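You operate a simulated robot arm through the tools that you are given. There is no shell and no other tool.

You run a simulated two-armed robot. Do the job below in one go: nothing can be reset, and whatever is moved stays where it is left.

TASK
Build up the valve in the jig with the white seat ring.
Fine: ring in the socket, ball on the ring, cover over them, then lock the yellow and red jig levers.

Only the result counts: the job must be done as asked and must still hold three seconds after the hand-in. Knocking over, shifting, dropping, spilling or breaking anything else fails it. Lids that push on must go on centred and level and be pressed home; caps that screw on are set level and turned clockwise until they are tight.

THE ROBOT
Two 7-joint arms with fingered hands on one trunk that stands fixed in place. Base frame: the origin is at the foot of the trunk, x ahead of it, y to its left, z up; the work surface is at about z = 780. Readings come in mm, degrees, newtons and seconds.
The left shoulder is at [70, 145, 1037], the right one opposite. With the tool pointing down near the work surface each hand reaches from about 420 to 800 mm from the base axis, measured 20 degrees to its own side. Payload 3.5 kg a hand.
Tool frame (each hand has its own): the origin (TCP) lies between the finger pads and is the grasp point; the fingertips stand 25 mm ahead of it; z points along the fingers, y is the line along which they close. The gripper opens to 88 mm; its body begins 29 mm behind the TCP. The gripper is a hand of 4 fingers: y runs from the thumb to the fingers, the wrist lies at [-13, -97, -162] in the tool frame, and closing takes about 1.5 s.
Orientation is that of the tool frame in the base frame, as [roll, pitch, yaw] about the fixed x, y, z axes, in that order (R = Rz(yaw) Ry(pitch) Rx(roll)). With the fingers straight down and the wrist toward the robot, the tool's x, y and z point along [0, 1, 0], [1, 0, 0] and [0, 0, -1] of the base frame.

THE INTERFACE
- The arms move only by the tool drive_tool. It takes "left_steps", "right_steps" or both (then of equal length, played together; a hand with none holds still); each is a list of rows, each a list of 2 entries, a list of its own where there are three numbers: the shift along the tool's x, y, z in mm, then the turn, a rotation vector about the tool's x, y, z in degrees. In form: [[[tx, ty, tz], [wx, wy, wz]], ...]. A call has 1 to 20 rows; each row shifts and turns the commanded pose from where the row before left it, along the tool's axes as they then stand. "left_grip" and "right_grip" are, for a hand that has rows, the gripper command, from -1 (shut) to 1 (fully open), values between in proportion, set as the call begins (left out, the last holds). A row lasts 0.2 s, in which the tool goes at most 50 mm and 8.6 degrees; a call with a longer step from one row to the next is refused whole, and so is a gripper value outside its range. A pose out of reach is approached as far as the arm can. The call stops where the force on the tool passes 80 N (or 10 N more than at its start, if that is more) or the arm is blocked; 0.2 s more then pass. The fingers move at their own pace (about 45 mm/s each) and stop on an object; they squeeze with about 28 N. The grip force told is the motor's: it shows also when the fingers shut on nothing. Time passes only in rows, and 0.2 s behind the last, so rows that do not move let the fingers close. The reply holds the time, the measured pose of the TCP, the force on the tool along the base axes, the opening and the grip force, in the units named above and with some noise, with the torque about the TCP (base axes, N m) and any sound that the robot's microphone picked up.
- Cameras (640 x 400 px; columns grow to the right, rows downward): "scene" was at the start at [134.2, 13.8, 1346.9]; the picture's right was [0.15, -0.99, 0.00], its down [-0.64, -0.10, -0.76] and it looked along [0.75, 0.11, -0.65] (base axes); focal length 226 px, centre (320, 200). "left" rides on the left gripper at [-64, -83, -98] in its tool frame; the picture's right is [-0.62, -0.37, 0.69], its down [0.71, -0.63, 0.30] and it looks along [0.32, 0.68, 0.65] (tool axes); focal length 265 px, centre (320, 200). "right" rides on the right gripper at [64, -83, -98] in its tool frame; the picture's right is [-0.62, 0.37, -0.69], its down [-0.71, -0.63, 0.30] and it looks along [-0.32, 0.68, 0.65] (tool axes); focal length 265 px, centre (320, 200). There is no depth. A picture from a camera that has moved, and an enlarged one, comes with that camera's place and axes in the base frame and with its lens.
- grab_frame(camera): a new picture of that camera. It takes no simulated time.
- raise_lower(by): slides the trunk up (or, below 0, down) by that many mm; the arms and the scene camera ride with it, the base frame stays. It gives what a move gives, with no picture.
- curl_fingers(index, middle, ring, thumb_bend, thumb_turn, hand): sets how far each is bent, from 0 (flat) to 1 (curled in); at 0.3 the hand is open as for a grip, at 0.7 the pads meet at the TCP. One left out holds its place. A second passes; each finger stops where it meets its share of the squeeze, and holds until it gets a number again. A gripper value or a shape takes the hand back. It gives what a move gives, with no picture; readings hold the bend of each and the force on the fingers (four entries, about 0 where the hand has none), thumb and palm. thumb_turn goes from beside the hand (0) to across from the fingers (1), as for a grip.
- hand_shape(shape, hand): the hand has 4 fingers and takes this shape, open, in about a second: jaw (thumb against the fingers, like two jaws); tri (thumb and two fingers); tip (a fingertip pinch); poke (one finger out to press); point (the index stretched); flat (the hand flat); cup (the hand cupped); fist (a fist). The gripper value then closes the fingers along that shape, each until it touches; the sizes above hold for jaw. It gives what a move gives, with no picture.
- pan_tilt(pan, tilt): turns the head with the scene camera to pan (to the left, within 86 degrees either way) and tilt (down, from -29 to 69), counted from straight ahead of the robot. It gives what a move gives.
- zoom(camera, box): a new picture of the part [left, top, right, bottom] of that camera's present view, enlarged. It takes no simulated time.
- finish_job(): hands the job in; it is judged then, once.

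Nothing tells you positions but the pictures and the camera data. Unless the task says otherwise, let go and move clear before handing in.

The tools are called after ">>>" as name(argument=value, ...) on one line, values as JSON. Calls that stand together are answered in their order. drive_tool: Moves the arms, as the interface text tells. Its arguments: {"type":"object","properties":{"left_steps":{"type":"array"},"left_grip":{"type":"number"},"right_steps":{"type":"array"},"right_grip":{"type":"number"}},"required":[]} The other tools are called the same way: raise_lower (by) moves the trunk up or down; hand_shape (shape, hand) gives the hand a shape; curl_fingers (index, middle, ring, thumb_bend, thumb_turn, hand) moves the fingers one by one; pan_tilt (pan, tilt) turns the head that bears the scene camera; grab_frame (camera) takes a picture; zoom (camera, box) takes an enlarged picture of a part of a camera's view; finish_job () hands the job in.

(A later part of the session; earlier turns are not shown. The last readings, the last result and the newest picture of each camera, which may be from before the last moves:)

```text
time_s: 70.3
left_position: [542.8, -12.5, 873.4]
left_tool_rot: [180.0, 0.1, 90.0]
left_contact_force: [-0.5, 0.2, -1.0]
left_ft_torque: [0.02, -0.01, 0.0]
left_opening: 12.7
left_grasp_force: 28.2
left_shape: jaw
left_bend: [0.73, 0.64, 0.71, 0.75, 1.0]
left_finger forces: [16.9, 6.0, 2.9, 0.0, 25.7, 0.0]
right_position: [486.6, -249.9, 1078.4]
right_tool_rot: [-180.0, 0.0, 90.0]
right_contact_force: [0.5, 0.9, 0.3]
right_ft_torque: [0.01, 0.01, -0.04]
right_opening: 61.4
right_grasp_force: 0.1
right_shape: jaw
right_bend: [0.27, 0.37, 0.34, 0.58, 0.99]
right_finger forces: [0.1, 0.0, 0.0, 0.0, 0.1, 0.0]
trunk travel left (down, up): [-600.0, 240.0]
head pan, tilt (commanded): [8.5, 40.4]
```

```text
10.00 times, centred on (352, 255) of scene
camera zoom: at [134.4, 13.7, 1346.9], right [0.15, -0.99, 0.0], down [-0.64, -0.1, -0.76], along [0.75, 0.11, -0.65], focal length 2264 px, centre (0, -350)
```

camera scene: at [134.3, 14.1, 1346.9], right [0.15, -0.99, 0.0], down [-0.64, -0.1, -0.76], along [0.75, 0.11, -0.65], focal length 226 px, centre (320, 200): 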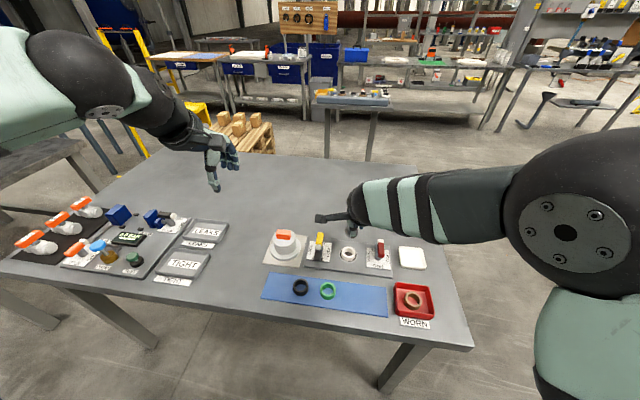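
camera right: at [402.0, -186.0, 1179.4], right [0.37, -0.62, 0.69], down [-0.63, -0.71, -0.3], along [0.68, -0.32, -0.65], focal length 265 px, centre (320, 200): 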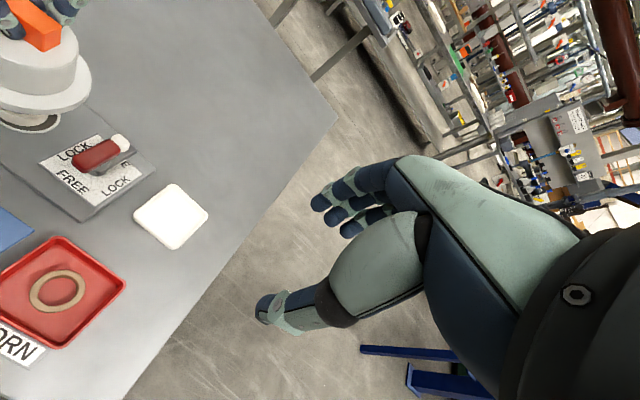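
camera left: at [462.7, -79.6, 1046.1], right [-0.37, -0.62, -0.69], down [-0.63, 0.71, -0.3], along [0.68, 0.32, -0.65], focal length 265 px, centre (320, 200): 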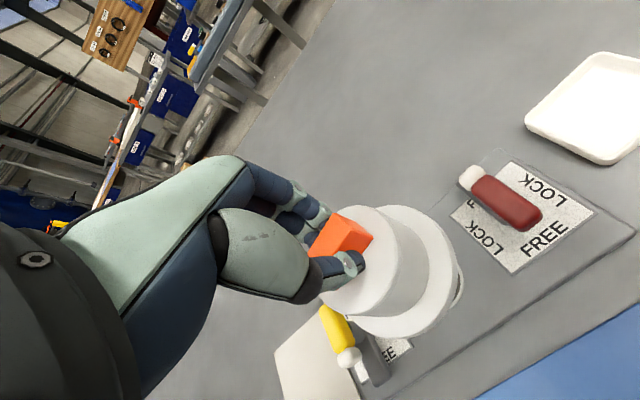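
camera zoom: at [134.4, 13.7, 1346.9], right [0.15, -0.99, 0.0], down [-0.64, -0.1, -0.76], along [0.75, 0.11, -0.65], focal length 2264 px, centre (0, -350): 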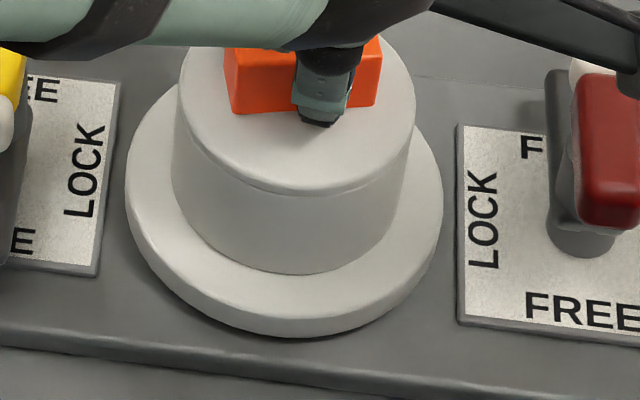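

There's no contact yet. I'll apply a tiny correction and continue down.

>>> drive_tool(left_steps=[[[0.3, 0.5, 0.8], [0, 0, 0]], [[0, 0, 0], [0, 0, 0]]])

>>> drive_tool(left_steps=[[[0, 0, 1], [0, 0, 0]], [[0, 0, 0], [0, 0, 0]]])

>>> zoom(camera="left", box=[300, 190, 480, 360])

>>> drive_tool(left_steps=[[[0, 0, 1], [0, 0, 0]], [[0, 0, 0], [0, 0, 0]]])

>>> zoom(camera="scene", box=[320, 235, 384, 275])

>>> zoom(camera="left", box=[300, 190, 480, 360])

```text
time_s: 70.9
left_position: [543.6, -11.5, 872.8]
left_tool_rot: [179.9, 0.0, 90.0]
left_contact_force: [0.4, 0.2, 0.2]
left_ft_torque: [0.01, -0.02, 0.02]
left_opening: 12.4
left_grasp_force: 27.8
left_shape: jaw
left_bend: [0.73, 0.64, 0.71, 0.75, 1.0]
left_finger forces: [16.8, 5.9, 2.9, 0.0, 25.9, 0.0]
right_position: [486.4, -250.3, 1078.6]
right_tool_rot: [179.9, 0.0, 90.0]
right_contact_force: [-0.1, -0.1, 0.3]
right_ft_torque: [0.0, 0.0, 0.03]
right_opening: 61.3
right_grasp_force: 0.1
right_shape: jaw
right_bend: [0.27, 0.37, 0.34, 0.58, 0.99]
right_finger forces: [0.0, 0.1, 0.0, 0.0, 0.0, 0.0]
trunk travel left (down, up): [-600.0, 240.0]
head pan, tilt (commanded): [8.5, 40.4]
```

```text
time_s: 71.5
left_position: [544.1, -11.9, 874.2]
left_tool_rot: [-180.0, 0.1, 90.0]
left_contact_force: [-0.8, -0.6, 1.5]
left_ft_torque: [-0.03, 0.0, -0.03]
left_opening: 12.8
left_grasp_force: 27.9
left_shape: jaw
left_bend: [0.73, 0.64, 0.71, 0.75, 1.0]
left_finger forces: [16.7, 6.1, 2.8, 0.0, 26.4, 0.0]
right_position: [484.3, -250.9, 1079.0]
right_tool_rot: [179.9, -0.1, 89.9]
right_contact_force: [-0.3, -0.1, 0.6]
right_ft_torque: [-0.03, 0.0, 0.04]
right_opening: 61.3
right_grasp_force: 0.0
right_shape: jaw
right_bend: [0.27, 0.37, 0.34, 0.58, 0.99]
right_finger forces: [0.0, 0.1, 0.1, 0.1, 0.0, 0.0]
trunk travel left (down, up): [-600.0, 240.0]
head pan, tilt (commanded): [8.5, 40.4]
```

```text
2.35 times, centred on (390, 275) of left
camera zoom: at [460.2, -77.7, 972.8], right [-0.37, -0.62, -0.69], down [-0.63, 0.71, -0.3], along [0.68, 0.32, -0.65], focal length 624 px, centre (155, 24)
```

zoom: 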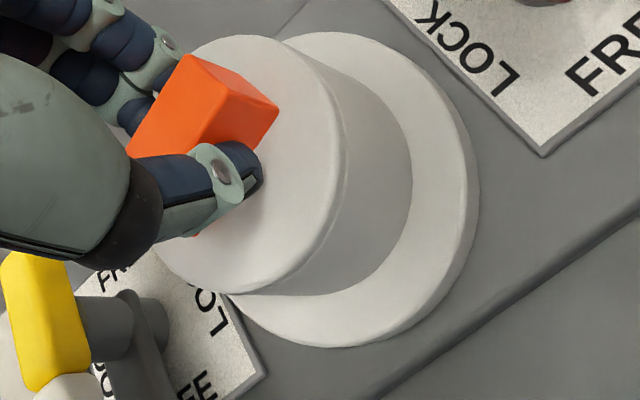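

```text
time_s: 72.1
left_position: [543.3, -11.4, 872.1]
left_tool_rot: [-179.9, 0.0, 90.0]
left_contact_force: [0.5, -0.5, -1.3]
left_ft_torque: [-0.02, 0.0, 0.0]
left_opening: 12.7
left_grasp_force: 27.8
left_shape: jaw
left_bend: [0.73, 0.64, 0.68, 0.75, 1.0]
left_finger forces: [17.1, 6.1, 2.9, 0.0, 25.7, 0.0]
right_position: [486.5, -250.5, 1078.6]
right_tool_rot: [180.0, 0.0, 90.0]
right_contact_force: [-0.8, -0.4, 0.3]
right_ft_torque: [-0.05, 0.04, -0.01]
right_opening: 61.3
right_grasp_force: 0.0
right_shape: jaw
right_bend: [0.27, 0.37, 0.34, 0.58, 0.99]
right_finger forces: [0.0, 0.1, 0.0, 0.1, 0.0, 0.1]
trunk travel left (down, up): [-600.0, 240.0]
head pan, tilt (commanded): [8.5, 40.4]
```

```text
10.00 times, centred on (352, 255) of scene
camera zoom: at [134.2, 13.7, 1346.9], right [0.15, -0.99, 0.0], down [-0.64, -0.1, -0.76], along [0.75, 0.11, -0.65], focal length 2264 px, centre (0, -350)
```

zoom: 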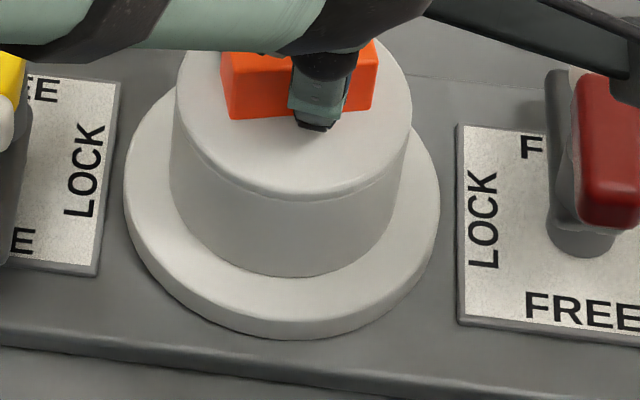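

```text
2.35 times, centred on (390, 275) of left
camera zoom: at [460.8, -77.2, 970.8], right [-0.37, -0.62, -0.69], down [-0.63, 0.71, -0.3], along [0.68, 0.32, -0.65], focal length 624 px, centre (155, 24)
```

zoom: 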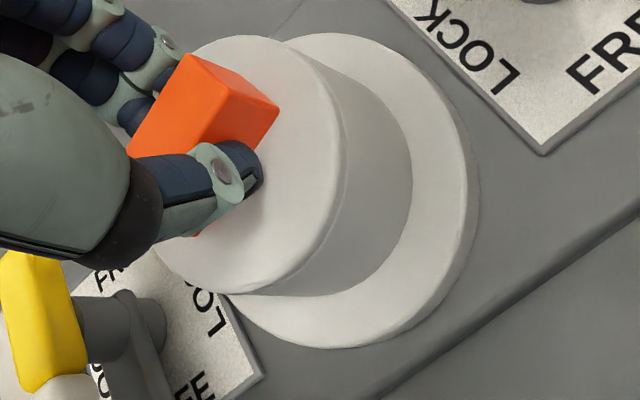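

The cover met something lightly and then dropped past it, and the flange is now close to the plate. I'll continue down to find firm contact.

>>> drive_tool(left_steps=[[[0, 0, 1], [0, 0, 0]], [[0, 0, 0], [0, 0, 0]]])

>>> drive_tool(left_steps=[[[0, 0, 1], [0, 0, 0]], [[0, 0, 0], [0, 0, 0]]])

>>> zoom(camera="left", box=[300, 190, 480, 360])

>>> zoom(camera="scene", box=[320, 235, 384, 275])

```text
time_s: 72.7
left_position: [544.2, -11.6, 871.2]
left_tool_rot: [179.9, 0.1, 90.0]
left_contact_force: [0.8, 1.3, 0.5]
left_ft_torque: [-0.02, -0.01, -0.01]
left_opening: 12.8
left_grasp_force: 27.7
left_shape: jaw
left_bend: [0.73, 0.64, 0.68, 0.75, 1.0]
left_finger forces: [17.2, 6.2, 3.0, 0.1, 26.0, 0.0]
right_position: [485.5, -250.7, 1078.3]
right_tool_rot: [-180.0, 0.0, 90.1]
right_contact_force: [-0.2, -0.4, 0.2]
right_ft_torque: [-0.03, 0.0, -0.01]
right_opening: 61.3
right_grasp_force: 0.2
right_shape: jaw
right_bend: [0.27, 0.37, 0.34, 0.58, 0.99]
right_finger forces: [0.0, 0.0, 0.1, 0.1, 0.1, 0.1]
trunk travel left (down, up): [-600.0, 240.0]
head pan, tilt (commanded): [8.5, 40.4]
```

```text
time_s: 73.3
left_position: [544.4, -11.1, 871.3]
left_tool_rot: [180.0, 0.0, 90.0]
left_contact_force: [3.2, 0.1, 2.8]
left_ft_torque: [0.0, -0.05, 0.0]
left_opening: 12.8
left_grasp_force: 27.6
left_shape: jaw
left_bend: [0.73, 0.64, 0.68, 0.75, 1.0]
left_finger forces: [18.4, 7.0, 3.5, 0.0, 26.0, 0.0]
right_position: [486.1, -250.4, 1079.0]
right_tool_rot: [179.9, 0.0, 90.0]
right_contact_force: [0.0, -0.1, 0.1]
right_ft_torque: [0.0, 0.01, 0.01]
right_opening: 61.2
right_grasp_force: 0.0
right_shape: jaw
right_bend: [0.27, 0.37, 0.34, 0.58, 0.99]
right_finger forces: [0.1, 0.0, 0.0, 0.0, 0.1, 0.0]
trunk travel left (down, up): [-600.0, 240.0]
head pan, tilt (commanded): [8.5, 40.4]
```

```text
2.35 times, centred on (390, 275) of left
camera zoom: at [460.8, -77.4, 970.0], right [-0.37, -0.62, -0.69], down [-0.63, 0.71, -0.31], along [0.68, 0.32, -0.65], focal length 624 px, centre (155, 24)
```

zoom: 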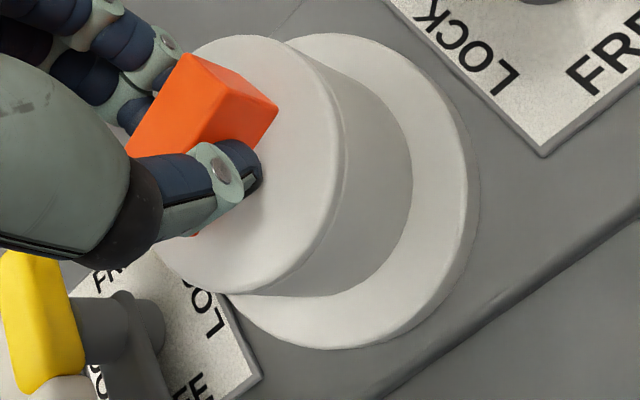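

```text
10.00 times, centred on (352, 255) of scene
camera zoom: at [134.3, 13.9, 1346.9], right [0.15, -0.99, 0.0], down [-0.64, -0.1, -0.76], along [0.75, 0.11, -0.65], focal length 2264 px, centre (0, -350)
```

zoom: 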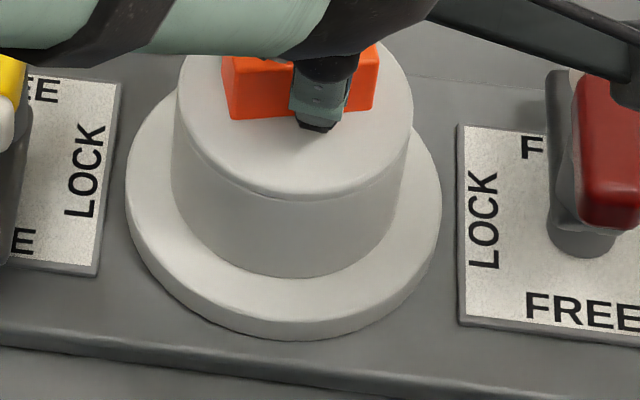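

The flange no longer moves down and force is building, so it seems seated. I'll press slightly more, then release and inspect.

>>> drive_tool(left_steps=[[[0, 0, 1.2], [0, 0, 0]], [[0, 0, 0], [0, 0, 0]]])

>>> zoom(camera="scene", box=[320, 235, 384, 275])

```text
time_s: 73.9
left_position: [544.3, -12.2, 871.2]
left_tool_rot: [179.8, 0.0, 90.0]
left_contact_force: [2.4, 0.4, 7.6]
left_ft_torque: [-0.01, -0.03, -0.03]
left_opening: 12.9
left_grasp_force: 27.6
left_shape: jaw
left_bend: [0.73, 0.64, 0.68, 0.75, 1.0]
left_finger forces: [18.8, 7.3, 3.7, 0.0, 26.8, 0.0]
right_position: [484.9, -249.8, 1079.0]
right_tool_rot: [180.0, 0.0, 89.9]
right_contact_force: [0.0, 0.4, -0.2]
right_ft_torque: [0.0, -0.04, -0.01]
right_opening: 61.0
right_grasp_force: 0.2
right_shape: jaw
right_bend: [0.27, 0.37, 0.34, 0.58, 0.99]
right_finger forces: [0.1, 0.1, 0.0, 0.0, 0.0, 0.1]
trunk travel left (down, up): [-600.0, 240.0]
head pan, tilt (commanded): [8.5, 40.4]
```

```text
10.00 times, centred on (352, 255) of scene
camera zoom: at [133.4, 13.9, 1347.1], right [0.15, -0.99, 0.0], down [-0.64, -0.1, -0.76], along [0.75, 0.11, -0.65], focal length 2264 px, centre (0, -350)
```

zoom: 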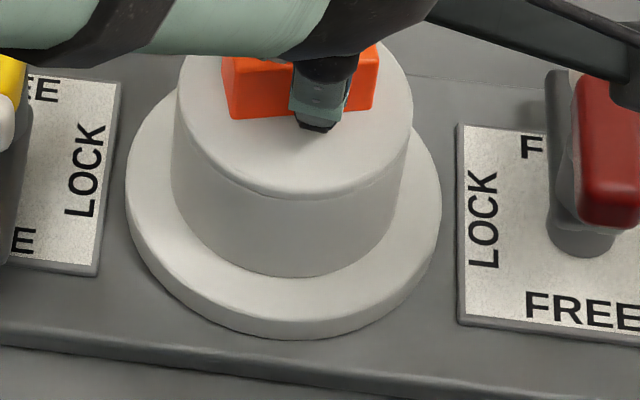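

The cover is firmly seated, since 9 N of press gives no movement. I'll relieve the press, open slightly, and rise clear.

>>> drive_tool(left_steps=[[[0, 0, -1.2], [0, 0, 0]], [[0, 0, 0], [0, 0, 0]]])

>>> drive_tool(left_steps=[[[0, 0, 0], [0, 0, 0]], [[0, 0, 0], [0, 0, 0]], [[0, 0, 0], [0, 0, 0]], [[0, 0, 0], [0, 0, 0]]], left_grip=-0.2)

>>> zoom(camera="left", box=[300, 190, 480, 360])

>>> zoom(camera="scene", box=[320, 235, 384, 275])

```text
time_s: 74.5
left_position: [543.4, -11.1, 871.5]
left_tool_rot: [179.9, 0.0, 90.0]
left_contact_force: [4.5, 0.3, 6.0]
left_ft_torque: [0.04, -0.04, 0.0]
left_opening: 12.7
left_grasp_force: 28.7
left_shape: jaw
left_bend: [0.73, 0.63, 0.68, 0.75, 1.0]
left_finger forces: [18.8, 7.4, 3.7, 0.0, 26.4, 0.0]
right_position: [484.8, -251.2, 1078.5]
right_tool_rot: [-179.9, 0.0, 90.0]
right_contact_force: [0.7, 1.1, -0.8]
right_ft_torque: [0.0, 0.0, -0.02]
right_opening: 61.1
right_grasp_force: 0.0
right_shape: jaw
right_bend: [0.27, 0.37, 0.34, 0.58, 0.99]
right_finger forces: [0.0, 0.1, 0.0, 0.1, 0.0, 0.0]
trunk travel left (down, up): [-600.0, 240.0]
head pan, tilt (commanded): [8.5, 40.4]
```

```text
time_s: 75.5
left_position: [543.5, -10.8, 869.5]
left_tool_rot: [-179.9, 0.0, 90.0]
left_contact_force: [0.0, -0.2, -1.1]
left_ft_torque: [-0.01, 0.01, 0.01]
left_opening: 35.3
left_grasp_force: 0.1
left_shape: jaw
left_bend: [0.74, 0.49, 0.46, 0.73, 1.0]
left_finger forces: [0.0, 0.0, 0.0, 0.0, 0.1, 0.1]
right_position: [484.8, -250.7, 1079.3]
right_tool_rot: [180.0, 0.0, 90.0]
right_contact_force: [-0.1, -0.7, -0.4]
right_ft_torque: [-0.02, 0.01, 0.0]
right_opening: 61.4
right_grasp_force: 0.2
right_shape: jaw
right_bend: [0.27, 0.37, 0.34, 0.58, 0.99]
right_finger forces: [0.1, 0.1, 0.0, 0.0, 0.1, 0.1]
trunk travel left (down, up): [-600.0, 240.0]
head pan, tilt (commanded): [8.5, 40.4]
```

```text
2.35 times, centred on (390, 275) of left
camera zoom: at [460.8, -77.4, 969.4], right [-0.37, -0.62, -0.69], down [-0.63, 0.71, -0.3], along [0.68, 0.32, -0.65], focal length 624 px, centre (155, 24)
```

zoom: 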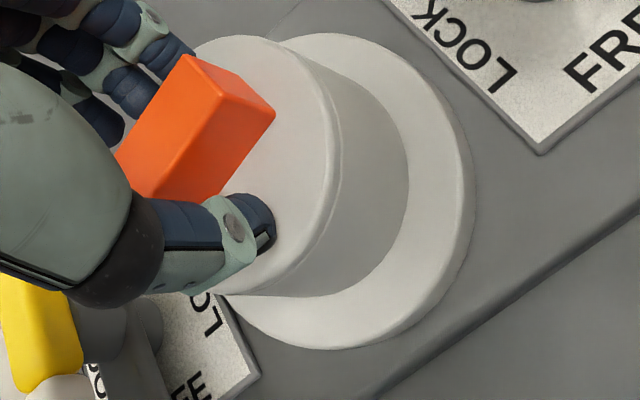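

```text
10.00 times, centred on (352, 255) of scene
camera zoom: at [134.2, 13.7, 1346.9], right [0.15, -0.99, 0.0], down [-0.64, -0.1, -0.76], along [0.75, 0.11, -0.65], focal length 2264 px, centre (0, -350)
```

zoom: 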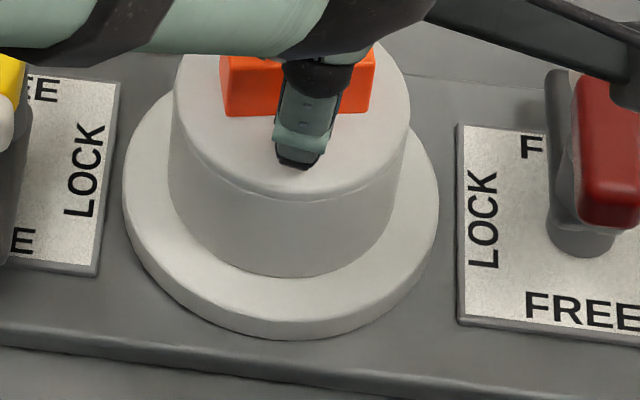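

The cover is released and stands level. I'll raise the left hand up and away to inspect it.

>>> drive_tool(left_steps=[[[0, 0, -4], [0, 0, 0]], [[0, 0, -10], [0, 0, 0]], [[0, 0, -25], [0, 0, 0]], [[0, 0, -40], [0, 0, 0]], [[40, -6, -15], [0, 0, 0]], [[40, -6, -15], [0, 0, 0]], [[40, -6, -15], [0, 0, 0]], [[40, -6, -15], [0, 0, 0]], [[40, -6, -15], [0, 0, 0]], [[40, -6, -15], [0, 0, 0]], [[0, 0, 0], [0, 0, 0]], [[0, 0, 0], [0, 0, 0]]])

>>> zoom(camera="scene", box=[310, 225, 390, 275])

>>> zoom(camera="right", box=[0, 40, 200, 220])

>>> grab_frame(camera="left")

```text
time_s: 78.1
left_position: [506.6, 226.8, 1038.8]
left_tool_rot: [-179.9, 0.0, 90.0]
left_contact_force: [-0.1, -0.4, -0.4]
left_ft_torque: [0.02, -0.03, -0.01]
left_opening: 34.8
left_grasp_force: 0.0
left_shape: jaw
left_bend: [0.74, 0.49, 0.46, 0.73, 1.0]
left_finger forces: [0.0, 0.0, 0.0, 0.0, 0.0, 0.0]
right_position: [485.0, -251.4, 1079.1]
right_tool_rot: [179.9, 0.0, 90.1]
right_contact_force: [0.4, -0.2, 0.6]
right_ft_torque: [0.01, 0.02, -0.01]
right_opening: 61.3
right_grasp_force: 0.0
right_shape: jaw
right_bend: [0.27, 0.37, 0.34, 0.58, 0.99]
right_finger forces: [0.0, 0.0, 0.0, 0.0, 0.0, 0.0]
trunk travel left (down, up): [-600.0, 240.0]
head pan, tilt (commanded): [8.5, 40.4]
```

```text
8.00 times, centred on (350, 250) of scene
camera zoom: at [134.0, 13.3, 1346.9], right [0.15, -0.99, 0.0], down [-0.64, -0.1, -0.76], along [0.75, 0.11, -0.65], focal length 1811 px, centre (80, -200)
```

zoom: 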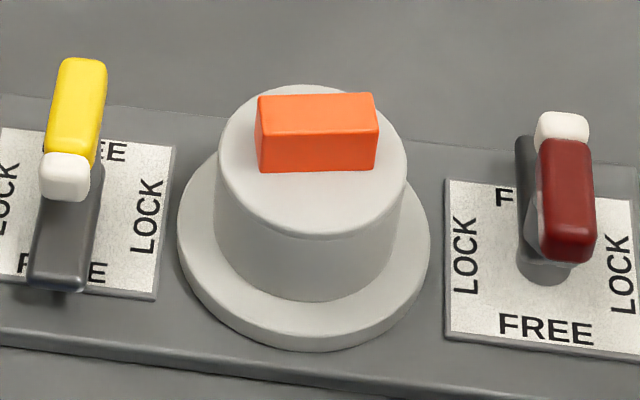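

```text
2.22 times, centred on (100, 130) of right
camera zoom: at [401.7, -186.4, 1179.4], right [0.37, -0.62, 0.69], down [-0.63, -0.71, -0.3], along [0.68, -0.32, -0.65], focal length 590 px, centre (809, 356)
```

zoom: 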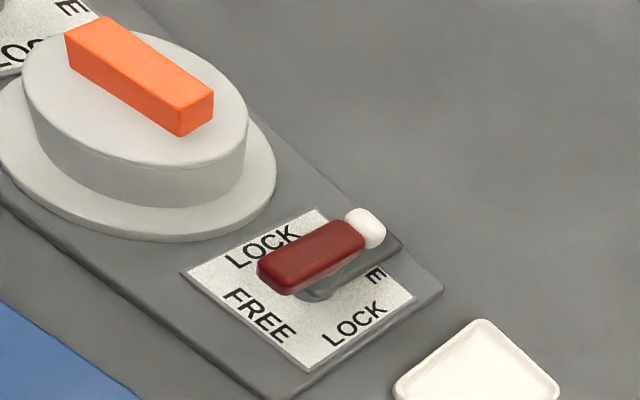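

```text
taken
camera left: at [424.3, 161.1, 1138.5], right [-0.37, -0.62, -0.69], down [-0.63, 0.71, -0.3], along [0.68, 0.32, -0.65], focal length 265 px, centre (320, 200)
```

left: 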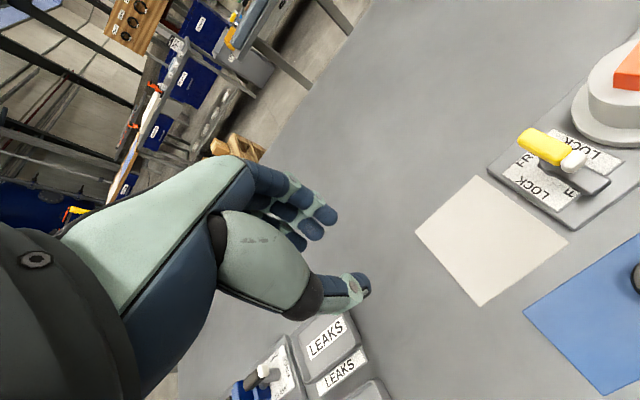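

The cover sits over the socket between the levers. I'll zoom to verify it is level and flush with the plate.

>>> zoom(camera="scene", box=[326, 244, 374, 274])

>>> zoom(camera="right", box=[0, 50, 96, 130])

>>> zoom(camera="left", box=[480, 40, 640, 240])

>>> zoom(camera="right", box=[50, 110, 146, 200])

```text
13.33 times, centred on (350, 259) of scene
camera zoom: at [134.0, 13.3, 1346.9], right [0.15, -0.99, 0.0], down [-0.64, -0.1, -0.76], along [0.75, 0.11, -0.65], focal length 3018 px, centre (-80, -587)
```

zoom: 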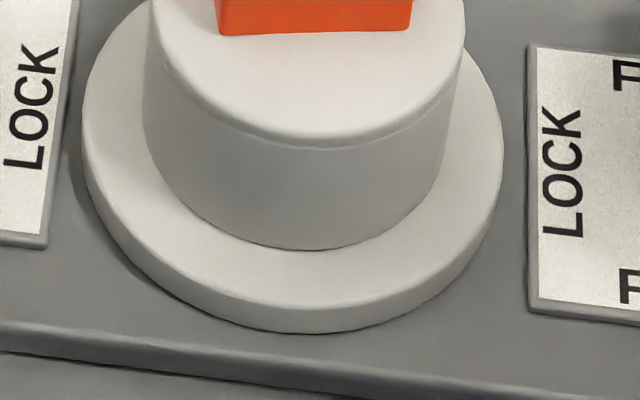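

```text
5.00 times, centred on (48, 90) of right
camera zoom: at [401.7, -186.4, 1179.4], right [0.37, -0.62, 0.69], down [-0.63, -0.71, -0.3], along [0.68, -0.32, -0.65], focal length 1327 px, centre (1680, 750)
```

zoom: 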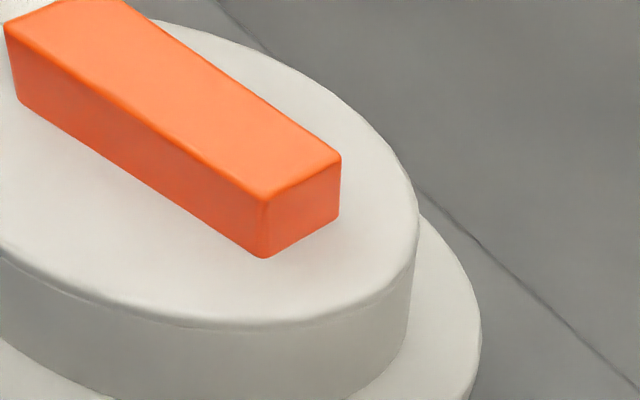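

```text
2.00 times, centred on (560, 140) of left
camera zoom: at [424.3, 161.1, 1138.5], right [-0.37, -0.62, -0.69], down [-0.63, 0.71, -0.3], along [0.68, 0.32, -0.65], focal length 531 px, centre (-160, 320)
```

zoom: 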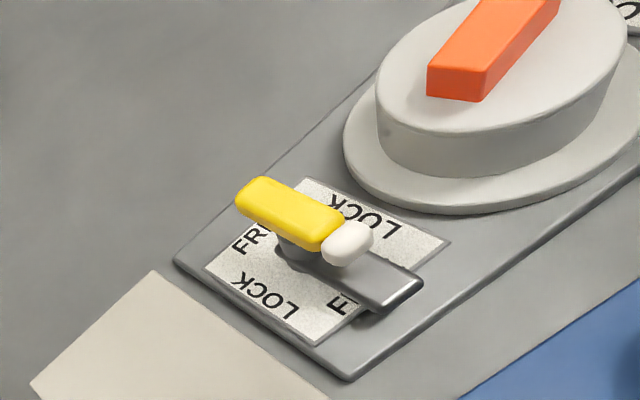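

```text
4.44 times, centred on (98, 155) of right
camera zoom: at [401.7, -186.4, 1179.4], right [0.37, -0.62, 0.69], down [-0.63, -0.71, -0.3], along [0.68, -0.32, -0.65], focal length 1180 px, centre (1307, 400)
```

zoom: 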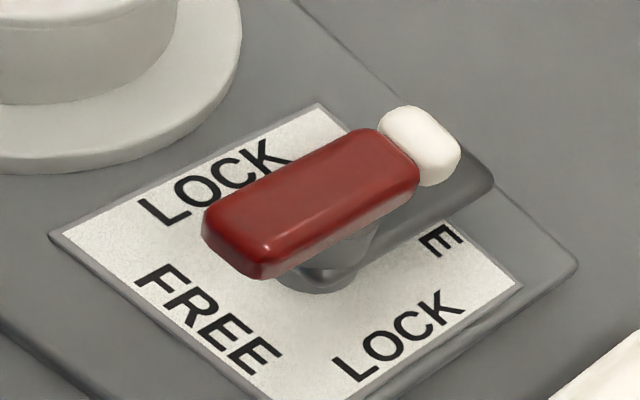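

The cover is flush and centred. For the levers, I'll grip each T-handle across its width and turn it about its post so the clamp arm swings over the cover flange (counter-clockwise for both). First I'll rotate the left hand 90° so its closing direction is across the yellow handle.

>>> drive_tool(left_steps=[[[0, 0, 0], [0, 0, 8.2]], [[0, 0, 0], [0, 0, 8.2]], [[0, 0, 0], [0, 0, 8.2]], [[0, 0, 0], [0, 0, 8.2]], [[0, 0, 0], [0, 0, 8.2]], [[0, 0, 0], [0, 0, 8.2]], [[0, 0, 0], [0, 0, 8.2]], [[0, 0, 0], [0, 0, 8.2]], [[0, 0, 0], [0, 0, 8.2]], [[0, 0, 0], [0, 0, 8.2]], [[0, 0, 0], [0, 0, 8.0]], [[0, 0, 0], [0, 0, 0]], [[0, 0, 0], [0, 0, 0]]], left_grip=0.1)

>>> grab_frame(camera="left")

>>> grab_frame(camera="scene")

```text
time_s: 80.9
left_position: [508.1, 228.2, 1038.4]
left_tool_rot: [-179.9, 0.0, -0.1]
left_contact_force: [-0.2, -0.2, -0.7]
left_ft_torque: [-0.01, -0.04, -0.01]
left_opening: 47.8
left_grasp_force: 0.1
left_shape: jaw
left_bend: [0.74, 0.43, 0.39, 0.67, 1.0]
left_finger forces: [0.0, 0.0, 0.0, 0.1, 0.0, 0.0]
right_position: [485.9, -249.6, 1079.0]
right_tool_rot: [179.9, 0.0, 89.9]
right_contact_force: [-0.3, -0.1, -0.6]
right_ft_torque: [0.0, 0.0, -0.01]
right_opening: 61.2
right_grasp_force: 0.2
right_shape: jaw
right_bend: [0.27, 0.37, 0.34, 0.58, 0.99]
right_finger forces: [0.0, 0.1, 0.0, 0.0, 0.1, 0.0]
trunk travel left (down, up): [-600.0, 240.0]
head pan, tilt (commanded): [8.5, 40.4]
```

```text
taken
camera left: at [444.3, 310.9, 1137.5], right [-0.62, 0.37, -0.69], down [0.71, 0.63, -0.3], along [0.32, -0.68, -0.65], focal length 265 px, centre (320, 200)
```

left: 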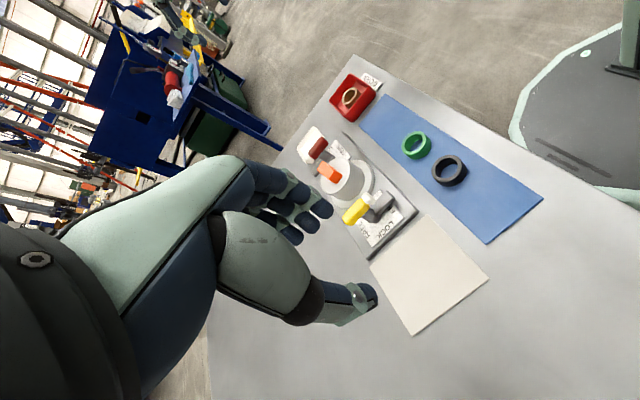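

```text
taken
camera scene: at [134.3, 13.9, 1346.9], right [0.15, -0.99, 0.0], down [-0.64, -0.1, -0.76], along [0.75, 0.11, -0.65], focal length 226 px, centre (320, 200)
```

scene: 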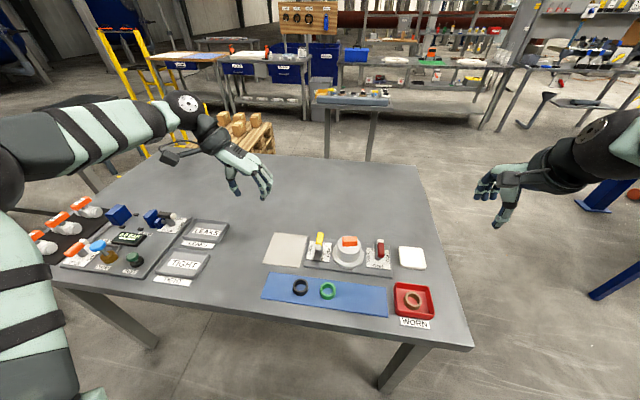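

The hand is now oriented across the yellow handle. This side view lets me check the handle and clamp arm heights.

>>> zoom(camera="left", box=[300, 120, 428, 260])

>>> zoom(camera="left", box=[330, 175, 426, 255])

```text
2.86 times, centred on (364, 190) of left
camera zoom: at [444.3, 310.9, 1137.5], right [-0.62, 0.37, -0.69], down [0.71, 0.63, -0.3], along [0.32, -0.68, -0.65], focal length 758 px, centre (194, 229)
```

zoom: 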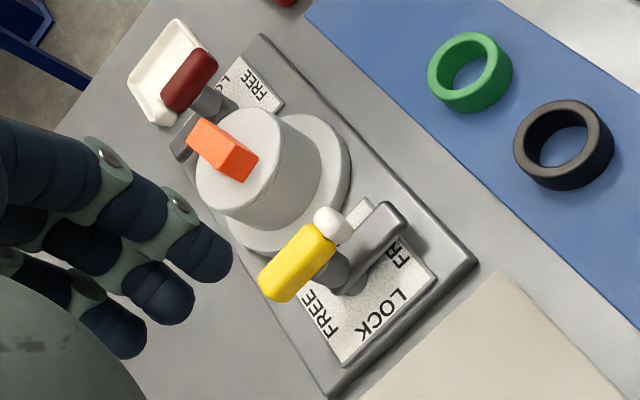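

```text
5.00 times, centred on (378, 215) of left
camera zoom: at [444.3, 310.9, 1137.5], right [-0.62, 0.37, -0.69], down [0.71, 0.63, -0.3], along [0.32, -0.68, -0.65], focal length 1327 px, centre (30, 125)
```

zoom: 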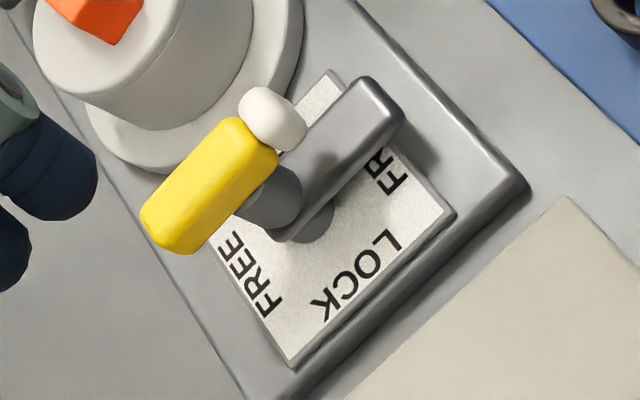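

The T-handle is centred on its post and the clamp arm is below it. I'll move the hand above the yellow handle.

>>> drive_tool(left_steps=[[[6.4, 30, 27.5], [0, 0, 0]], [[6.4, 30, 27.5], [0, 0, 0]], [[6.4, 30, 27.5], [0, 0, 0]], [[6.4, 30, 27.5], [0, 0, 0]], [[6.4, 30, 27.5], [0, 0, 0]], [[0, 0, 0], [0, 0, 0]], [[0, 0, 0], [0, 0, 0]], [[0, 0, 0], [0, 0, 0]]])

>>> grab_frame(camera="left")

>>> zoom(camera="scene", box=[280, 200, 376, 260])

```text
time_s: 82.7
left_position: [541.4, 78.9, 902.2]
left_tool_rot: [-180.0, 0.0, 0.0]
left_contact_force: [0.4, -0.3, 0.8]
left_ft_torque: [0.0, -0.01, -0.03]
left_opening: 47.8
left_grasp_force: 0.1
left_shape: jaw
left_bend: [0.74, 0.43, 0.39, 0.67, 1.0]
left_finger forces: [0.0, 0.0, 0.1, 0.1, 0.0, 0.0]
right_position: [484.9, -249.8, 1079.1]
right_tool_rot: [-179.9, 0.0, 90.0]
right_contact_force: [-0.9, 0.1, 0.2]
right_ft_torque: [-0.01, 0.01, 0.02]
right_opening: 61.1
right_grasp_force: 0.1
right_shape: jaw
right_bend: [0.27, 0.37, 0.34, 0.58, 0.99]
right_finger forces: [0.0, 0.1, 0.1, 0.1, 0.0, 0.1]
trunk travel left (down, up): [-600.0, 240.0]
head pan, tilt (commanded): [8.5, 40.4]
```

```text
taken
camera left: at [477.9, 159.9, 1001.3], right [-0.62, 0.37, -0.69], down [0.71, 0.63, -0.3], along [0.32, -0.68, -0.65], focal length 265 px, centre (320, 200)
```

left: 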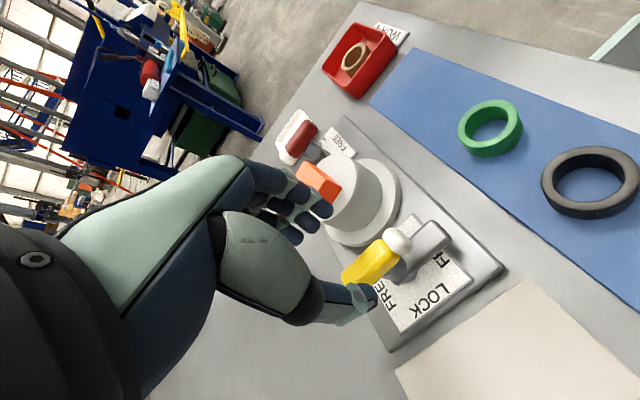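

```text
6.67 times, centred on (328, 230) of scene
camera zoom: at [134.2, 13.7, 1346.9], right [0.15, -0.99, 0.0], down [-0.64, -0.1, -0.76], along [0.75, 0.11, -0.65], focal length 1509 px, centre (267, 0)
```

zoom: 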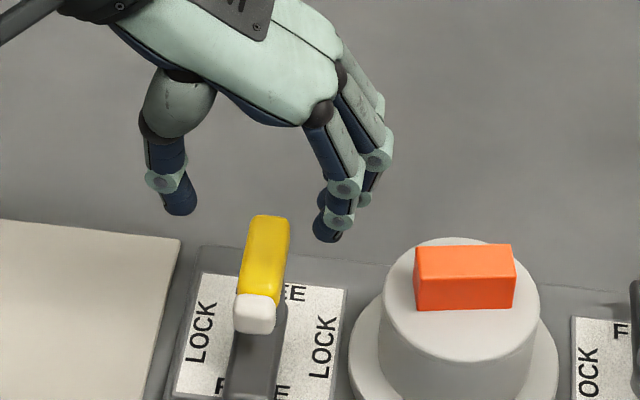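

The scene camera looks straight at the hand: thumb on the left, fingers on the right, and the handle between them. I'll descend to grip height.

>>> drive_tool(left_steps=[[[-0.6, 1.0, 12], [0, 0, 0]], [[-0.5, 0.6, 12], [0, 0, 0]], [[0, 0, 10], [0, 0, 0]], [[0, 0, 6], [0, 0, 0]], [[0, 0, 0], [0, 0, 0]], [[0, 0, 0], [0, 0, 0]]])

>>> zoom(camera="scene", box=[290, 215, 370, 265])

>>> zoom(camera="left", box=[260, 160, 420, 320])

```text
time_s: 84.1
left_position: [540.6, 78.1, 862.3]
left_tool_rot: [-179.9, 0.0, 0.0]
left_contact_force: [0.1, -0.8, -0.5]
left_ft_torque: [-0.02, 0.02, 0.0]
left_opening: 48.0
left_grasp_force: 0.1
left_shape: jaw
left_bend: [0.74, 0.43, 0.39, 0.67, 1.0]
left_finger forces: [0.1, 0.0, 0.0, 0.1, 0.0, 0.1]
right_position: [485.0, -250.5, 1077.7]
right_tool_rot: [-180.0, 0.1, 90.1]
right_contact_force: [-0.2, -0.4, 0.4]
right_ft_torque: [0.01, -0.02, 0.02]
right_opening: 61.6
right_grasp_force: 0.1
right_shape: jaw
right_bend: [0.27, 0.37, 0.34, 0.58, 0.99]
right_finger forces: [0.0, 0.0, 0.1, 0.0, 0.0, 0.1]
trunk travel left (down, up): [-600.0, 240.0]
head pan, tilt (commanded): [8.5, 40.4]
```

```text
8.00 times, centred on (330, 240) of scene
camera zoom: at [134.3, 13.8, 1346.9], right [0.15, -0.99, 0.0], down [-0.64, -0.1, -0.76], along [0.75, 0.11, -0.65], focal length 1811 px, centre (240, -120)
```

zoom: 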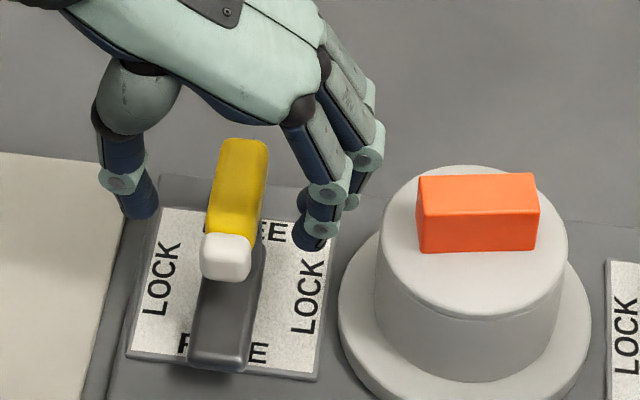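

```text
2.50 times, centred on (340, 240) of left
camera zoom: at [475.6, 160.0, 961.2], right [-0.62, 0.37, -0.69], down [0.71, 0.63, -0.3], along [0.32, -0.68, -0.65], focal length 664 px, centre (270, 100)
```

zoom: 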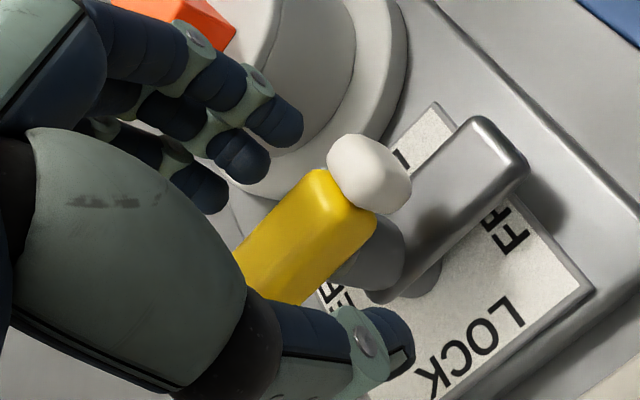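

The handle is bracketed. I'll lower 4 mm more and close the grip on it.

>>> drive_tool(left_steps=[[[0, 0, 2], [0, 0, 0]], [[0, 0, 2], [0, 0, 0]], [[0, 0, 0], [0, 0, 0]]])

>>> drive_tool(left_steps=[[[0, 0, 0], [0, 0, 0]], [[0, 0, 0], [0, 0, 0]], [[0, 0, 0], [0, 0, 0]], [[0, 0, 0], [0, 0, 0]], [[0, 0, 0], [0, 0, 0]], [[0, 0, 0], [0, 0, 0]], [[0, 0, 0], [0, 0, 0]], [[0, 0, 0], [0, 0, 0]]], left_grip=-1)

>>> zoom(camera="scene", box=[290, 215, 370, 265])

>>> zoom(camera="left", box=[260, 160, 420, 320])

```text
time_s: 84.9
left_position: [539.3, 78.3, 858.8]
left_tool_rot: [-180.0, 0.0, 0.0]
left_contact_force: [0.5, -0.9, 0.8]
left_ft_torque: [0.01, 0.02, 0.01]
left_opening: 48.0
left_grasp_force: 0.0
left_shape: jaw
left_bend: [0.74, 0.43, 0.39, 0.67, 1.0]
left_finger forces: [0.1, 0.0, 0.0, 0.1, 0.0, 0.0]
right_position: [484.5, -249.8, 1079.3]
right_tool_rot: [-180.0, 0.0, 90.1]
right_contact_force: [-0.8, 0.0, -0.8]
right_ft_torque: [0.0, 0.01, -0.01]
right_opening: 61.3
right_grasp_force: 0.0
right_shape: jaw
right_bend: [0.27, 0.37, 0.34, 0.58, 0.99]
right_finger forces: [0.0, 0.0, 0.1, 0.1, 0.1, 0.0]
trunk travel left (down, up): [-600.0, 240.0]
head pan, tilt (commanded): [8.5, 40.4]
```

```text
time_s: 86.7
left_position: [538.2, 78.4, 857.4]
left_tool_rot: [179.9, -0.1, -0.1]
left_contact_force: [-0.8, -1.1, -2.3]
left_ft_torque: [-0.06, 0.0, -0.04]
left_opening: 13.1
left_grasp_force: 28.1
left_shape: jaw
left_bend: [0.73, 0.59, 0.58, 0.74, 1.0]
left_finger forces: [14.8, 7.5, 3.4, 0.0, 24.4, 0.1]
right_position: [485.9, -251.9, 1077.4]
right_tool_rot: [180.0, 0.0, 90.1]
right_contact_force: [-0.2, -0.3, 0.1]
right_ft_torque: [0.0, 0.02, 0.04]
right_opening: 61.2
right_grasp_force: 0.0
right_shape: jaw
right_bend: [0.27, 0.37, 0.34, 0.58, 0.99]
right_finger forces: [0.0, 0.0, 0.1, 0.0, 0.0, 0.0]
trunk travel left (down, up): [-600.0, 240.0]
head pan, tilt (commanded): [8.5, 40.4]
```

```text
8.00 times, centred on (330, 240) of scene
camera zoom: at [134.5, 13.6, 1346.9], right [0.15, -0.99, 0.0], down [-0.64, -0.1, -0.76], along [0.75, 0.11, -0.65], focal length 1811 px, centre (240, -120)
```

zoom: 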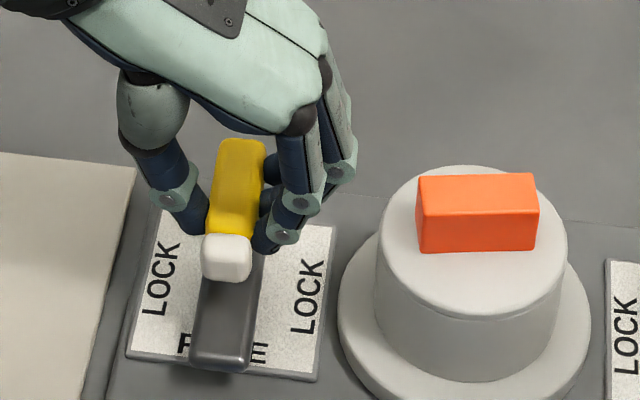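

```text
2.50 times, centred on (340, 240) of left
camera zoom: at [475.6, 159.4, 956.9], right [-0.62, 0.37, -0.69], down [0.71, 0.63, -0.3], along [0.32, -0.68, -0.65], focal length 664 px, centre (270, 100)
```

zoom: 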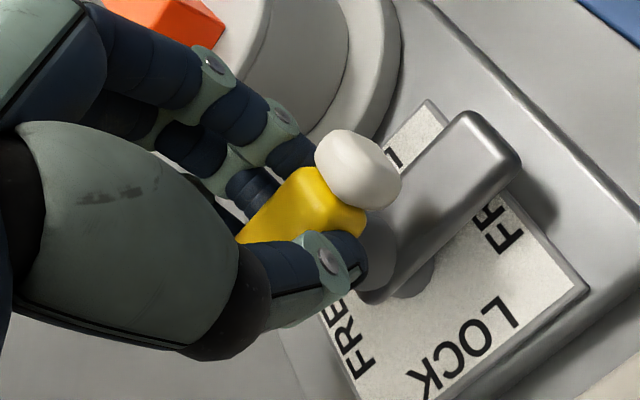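

All fingers grip the handle. I'll start turning counter-clockwise about the post with a small test of 16° and watch the force and torque.

>>> drive_tool(left_steps=[[[-0.22, 0.88, 0], [0, 0, -8.2]], [[-0.22, 0.88, 0], [0, 0, -8.2]], [[0, 0, 0], [0, 0, 0]]])

>>> zoom(camera="scene", box=[290, 215, 370, 265])

```text
time_s: 87.5
left_position: [538.9, 76.6, 856.9]
left_tool_rot: [-180.0, -0.1, 16.5]
left_contact_force: [3.2, -1.2, 2.4]
left_ft_torque: [-0.02, -0.07, -0.05]
left_opening: 13.3
left_grasp_force: 27.8
left_shape: jaw
left_bend: [0.73, 0.59, 0.58, 0.74, 1.0]
left_finger forces: [15.5, 7.8, 3.6, 0.0, 25.1, 0.0]
right_position: [485.5, -250.7, 1077.8]
right_tool_rot: [180.0, -0.1, 90.1]
right_contact_force: [0.5, 0.0, -0.2]
right_ft_torque: [0.0, 0.03, 0.01]
right_opening: 61.4
right_grasp_force: 0.0
right_shape: jaw
right_bend: [0.27, 0.37, 0.34, 0.58, 0.99]
right_finger forces: [0.1, 0.1, 0.0, 0.0, 0.0, 0.0]
trunk travel left (down, up): [-600.0, 240.0]
head pan, tilt (commanded): [8.5, 40.4]
```

```text
8.00 times, centred on (330, 240) of scene
camera zoom: at [134.6, 13.7, 1346.9], right [0.15, -0.99, 0.0], down [-0.64, -0.1, -0.76], along [0.75, 0.11, -0.65], focal length 1811 px, centre (240, -120)
```

zoom: 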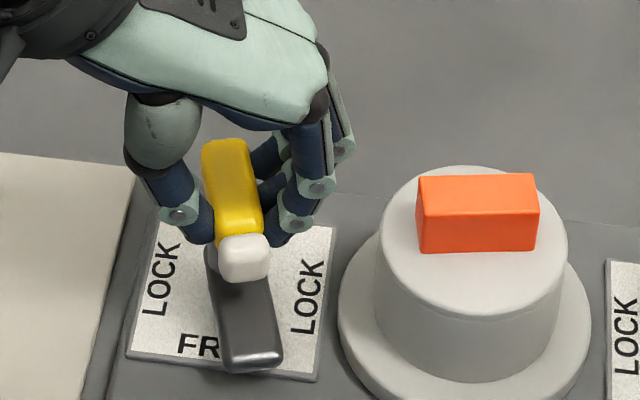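

The lever turns easily with only about 3 N. I'll continue.

>>> drive_tool(left_steps=[[[-0.22, 0.88, 0], [0, 0, -8.2]], [[-0.22, 0.88, 0], [0, 0, -8.2]], [[-0.22, 0.88, 0], [0, 0, -8.2]], [[-0.22, 0.88, 0], [0, 0, -8.2]], [[0, 0, 0], [0, 0, 0]]])

>>> zoom(camera="scene", box=[290, 215, 370, 265])

```text
time_s: 88.7
left_position: [539.7, 72.5, 858.6]
left_tool_rot: [-180.0, 0.0, 49.5]
left_contact_force: [2.6, 4.1, 1.8]
left_ft_torque: [0.05, -0.06, -0.01]
left_opening: 13.4
left_grasp_force: 28.5
left_shape: jaw
left_bend: [0.73, 0.59, 0.58, 0.74, 1.0]
left_finger forces: [15.1, 7.5, 3.6, 0.0, 26.1, 0.0]
right_position: [485.5, -249.1, 1078.0]
right_tool_rot: [180.0, -0.1, 90.0]
right_contact_force: [0.7, 0.9, 1.1]
right_ft_torque: [-0.04, 0.04, 0.02]
right_opening: 61.5
right_grasp_force: 0.1
right_shape: jaw
right_bend: [0.27, 0.37, 0.34, 0.58, 0.99]
right_finger forces: [0.1, 0.0, 0.0, 0.1, 0.1, 0.0]
trunk travel left (down, up): [-600.0, 240.0]
head pan, tilt (commanded): [8.5, 40.4]
```

```text
8.00 times, centred on (330, 240) of scene
camera zoom: at [134.5, 14.8, 1346.9], right [0.15, -0.99, 0.0], down [-0.64, -0.1, -0.76], along [0.75, 0.11, -0.65], focal length 1811 px, centre (240, -120)
```

zoom: 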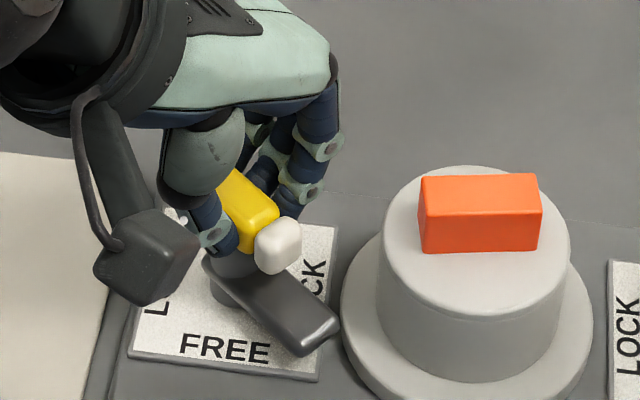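

At 50° the clamp arm is approaching the flange. I'll continue with two rows at a time and watch for contact.

>>> drive_tool(left_steps=[[[-0.22, 0.88, 0], [0, 0, -8.2]], [[-0.22, 0.88, 0], [0, 0, -8.2]], [[0, 0, 0], [0, 0, 0]]])

>>> zoom(camera="scene", box=[300, 225, 364, 265])

```text
time_s: 89.5
left_position: [541.4, 70.8, 858.8]
left_tool_rot: [-179.9, 0.1, 65.7]
left_contact_force: [-1.0, 4.9, 0.4]
left_ft_torque: [0.09, -0.01, 0.02]
left_opening: 13.6
left_grasp_force: 28.3
left_shape: jaw
left_bend: [0.73, 0.6, 0.58, 0.74, 1.0]
left_finger forces: [14.2, 7.3, 3.3, 0.0, 27.4, 0.0]
right_position: [485.9, -250.1, 1078.5]
right_tool_rot: [179.9, 0.0, 90.1]
right_contact_force: [0.5, -0.4, -0.3]
right_ft_torque: [0.0, -0.01, 0.02]
right_opening: 61.3
right_grasp_force: 0.1
right_shape: jaw
right_bend: [0.27, 0.37, 0.34, 0.58, 0.99]
right_finger forces: [0.0, 0.0, 0.0, 0.0, 0.0, 0.1]
trunk travel left (down, up): [-600.0, 240.0]
head pan, tilt (commanded): [8.5, 40.4]
```

```text
10.00 times, centred on (332, 245) of scene
camera zoom: at [134.0, 14.9, 1346.9], right [0.15, -0.99, 0.0], down [-0.64, -0.1, -0.76], along [0.75, 0.11, -0.65], focal length 2264 px, centre (200, -250)
```

zoom: 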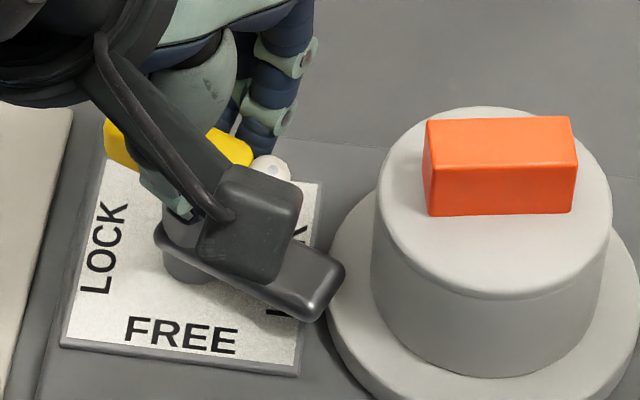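

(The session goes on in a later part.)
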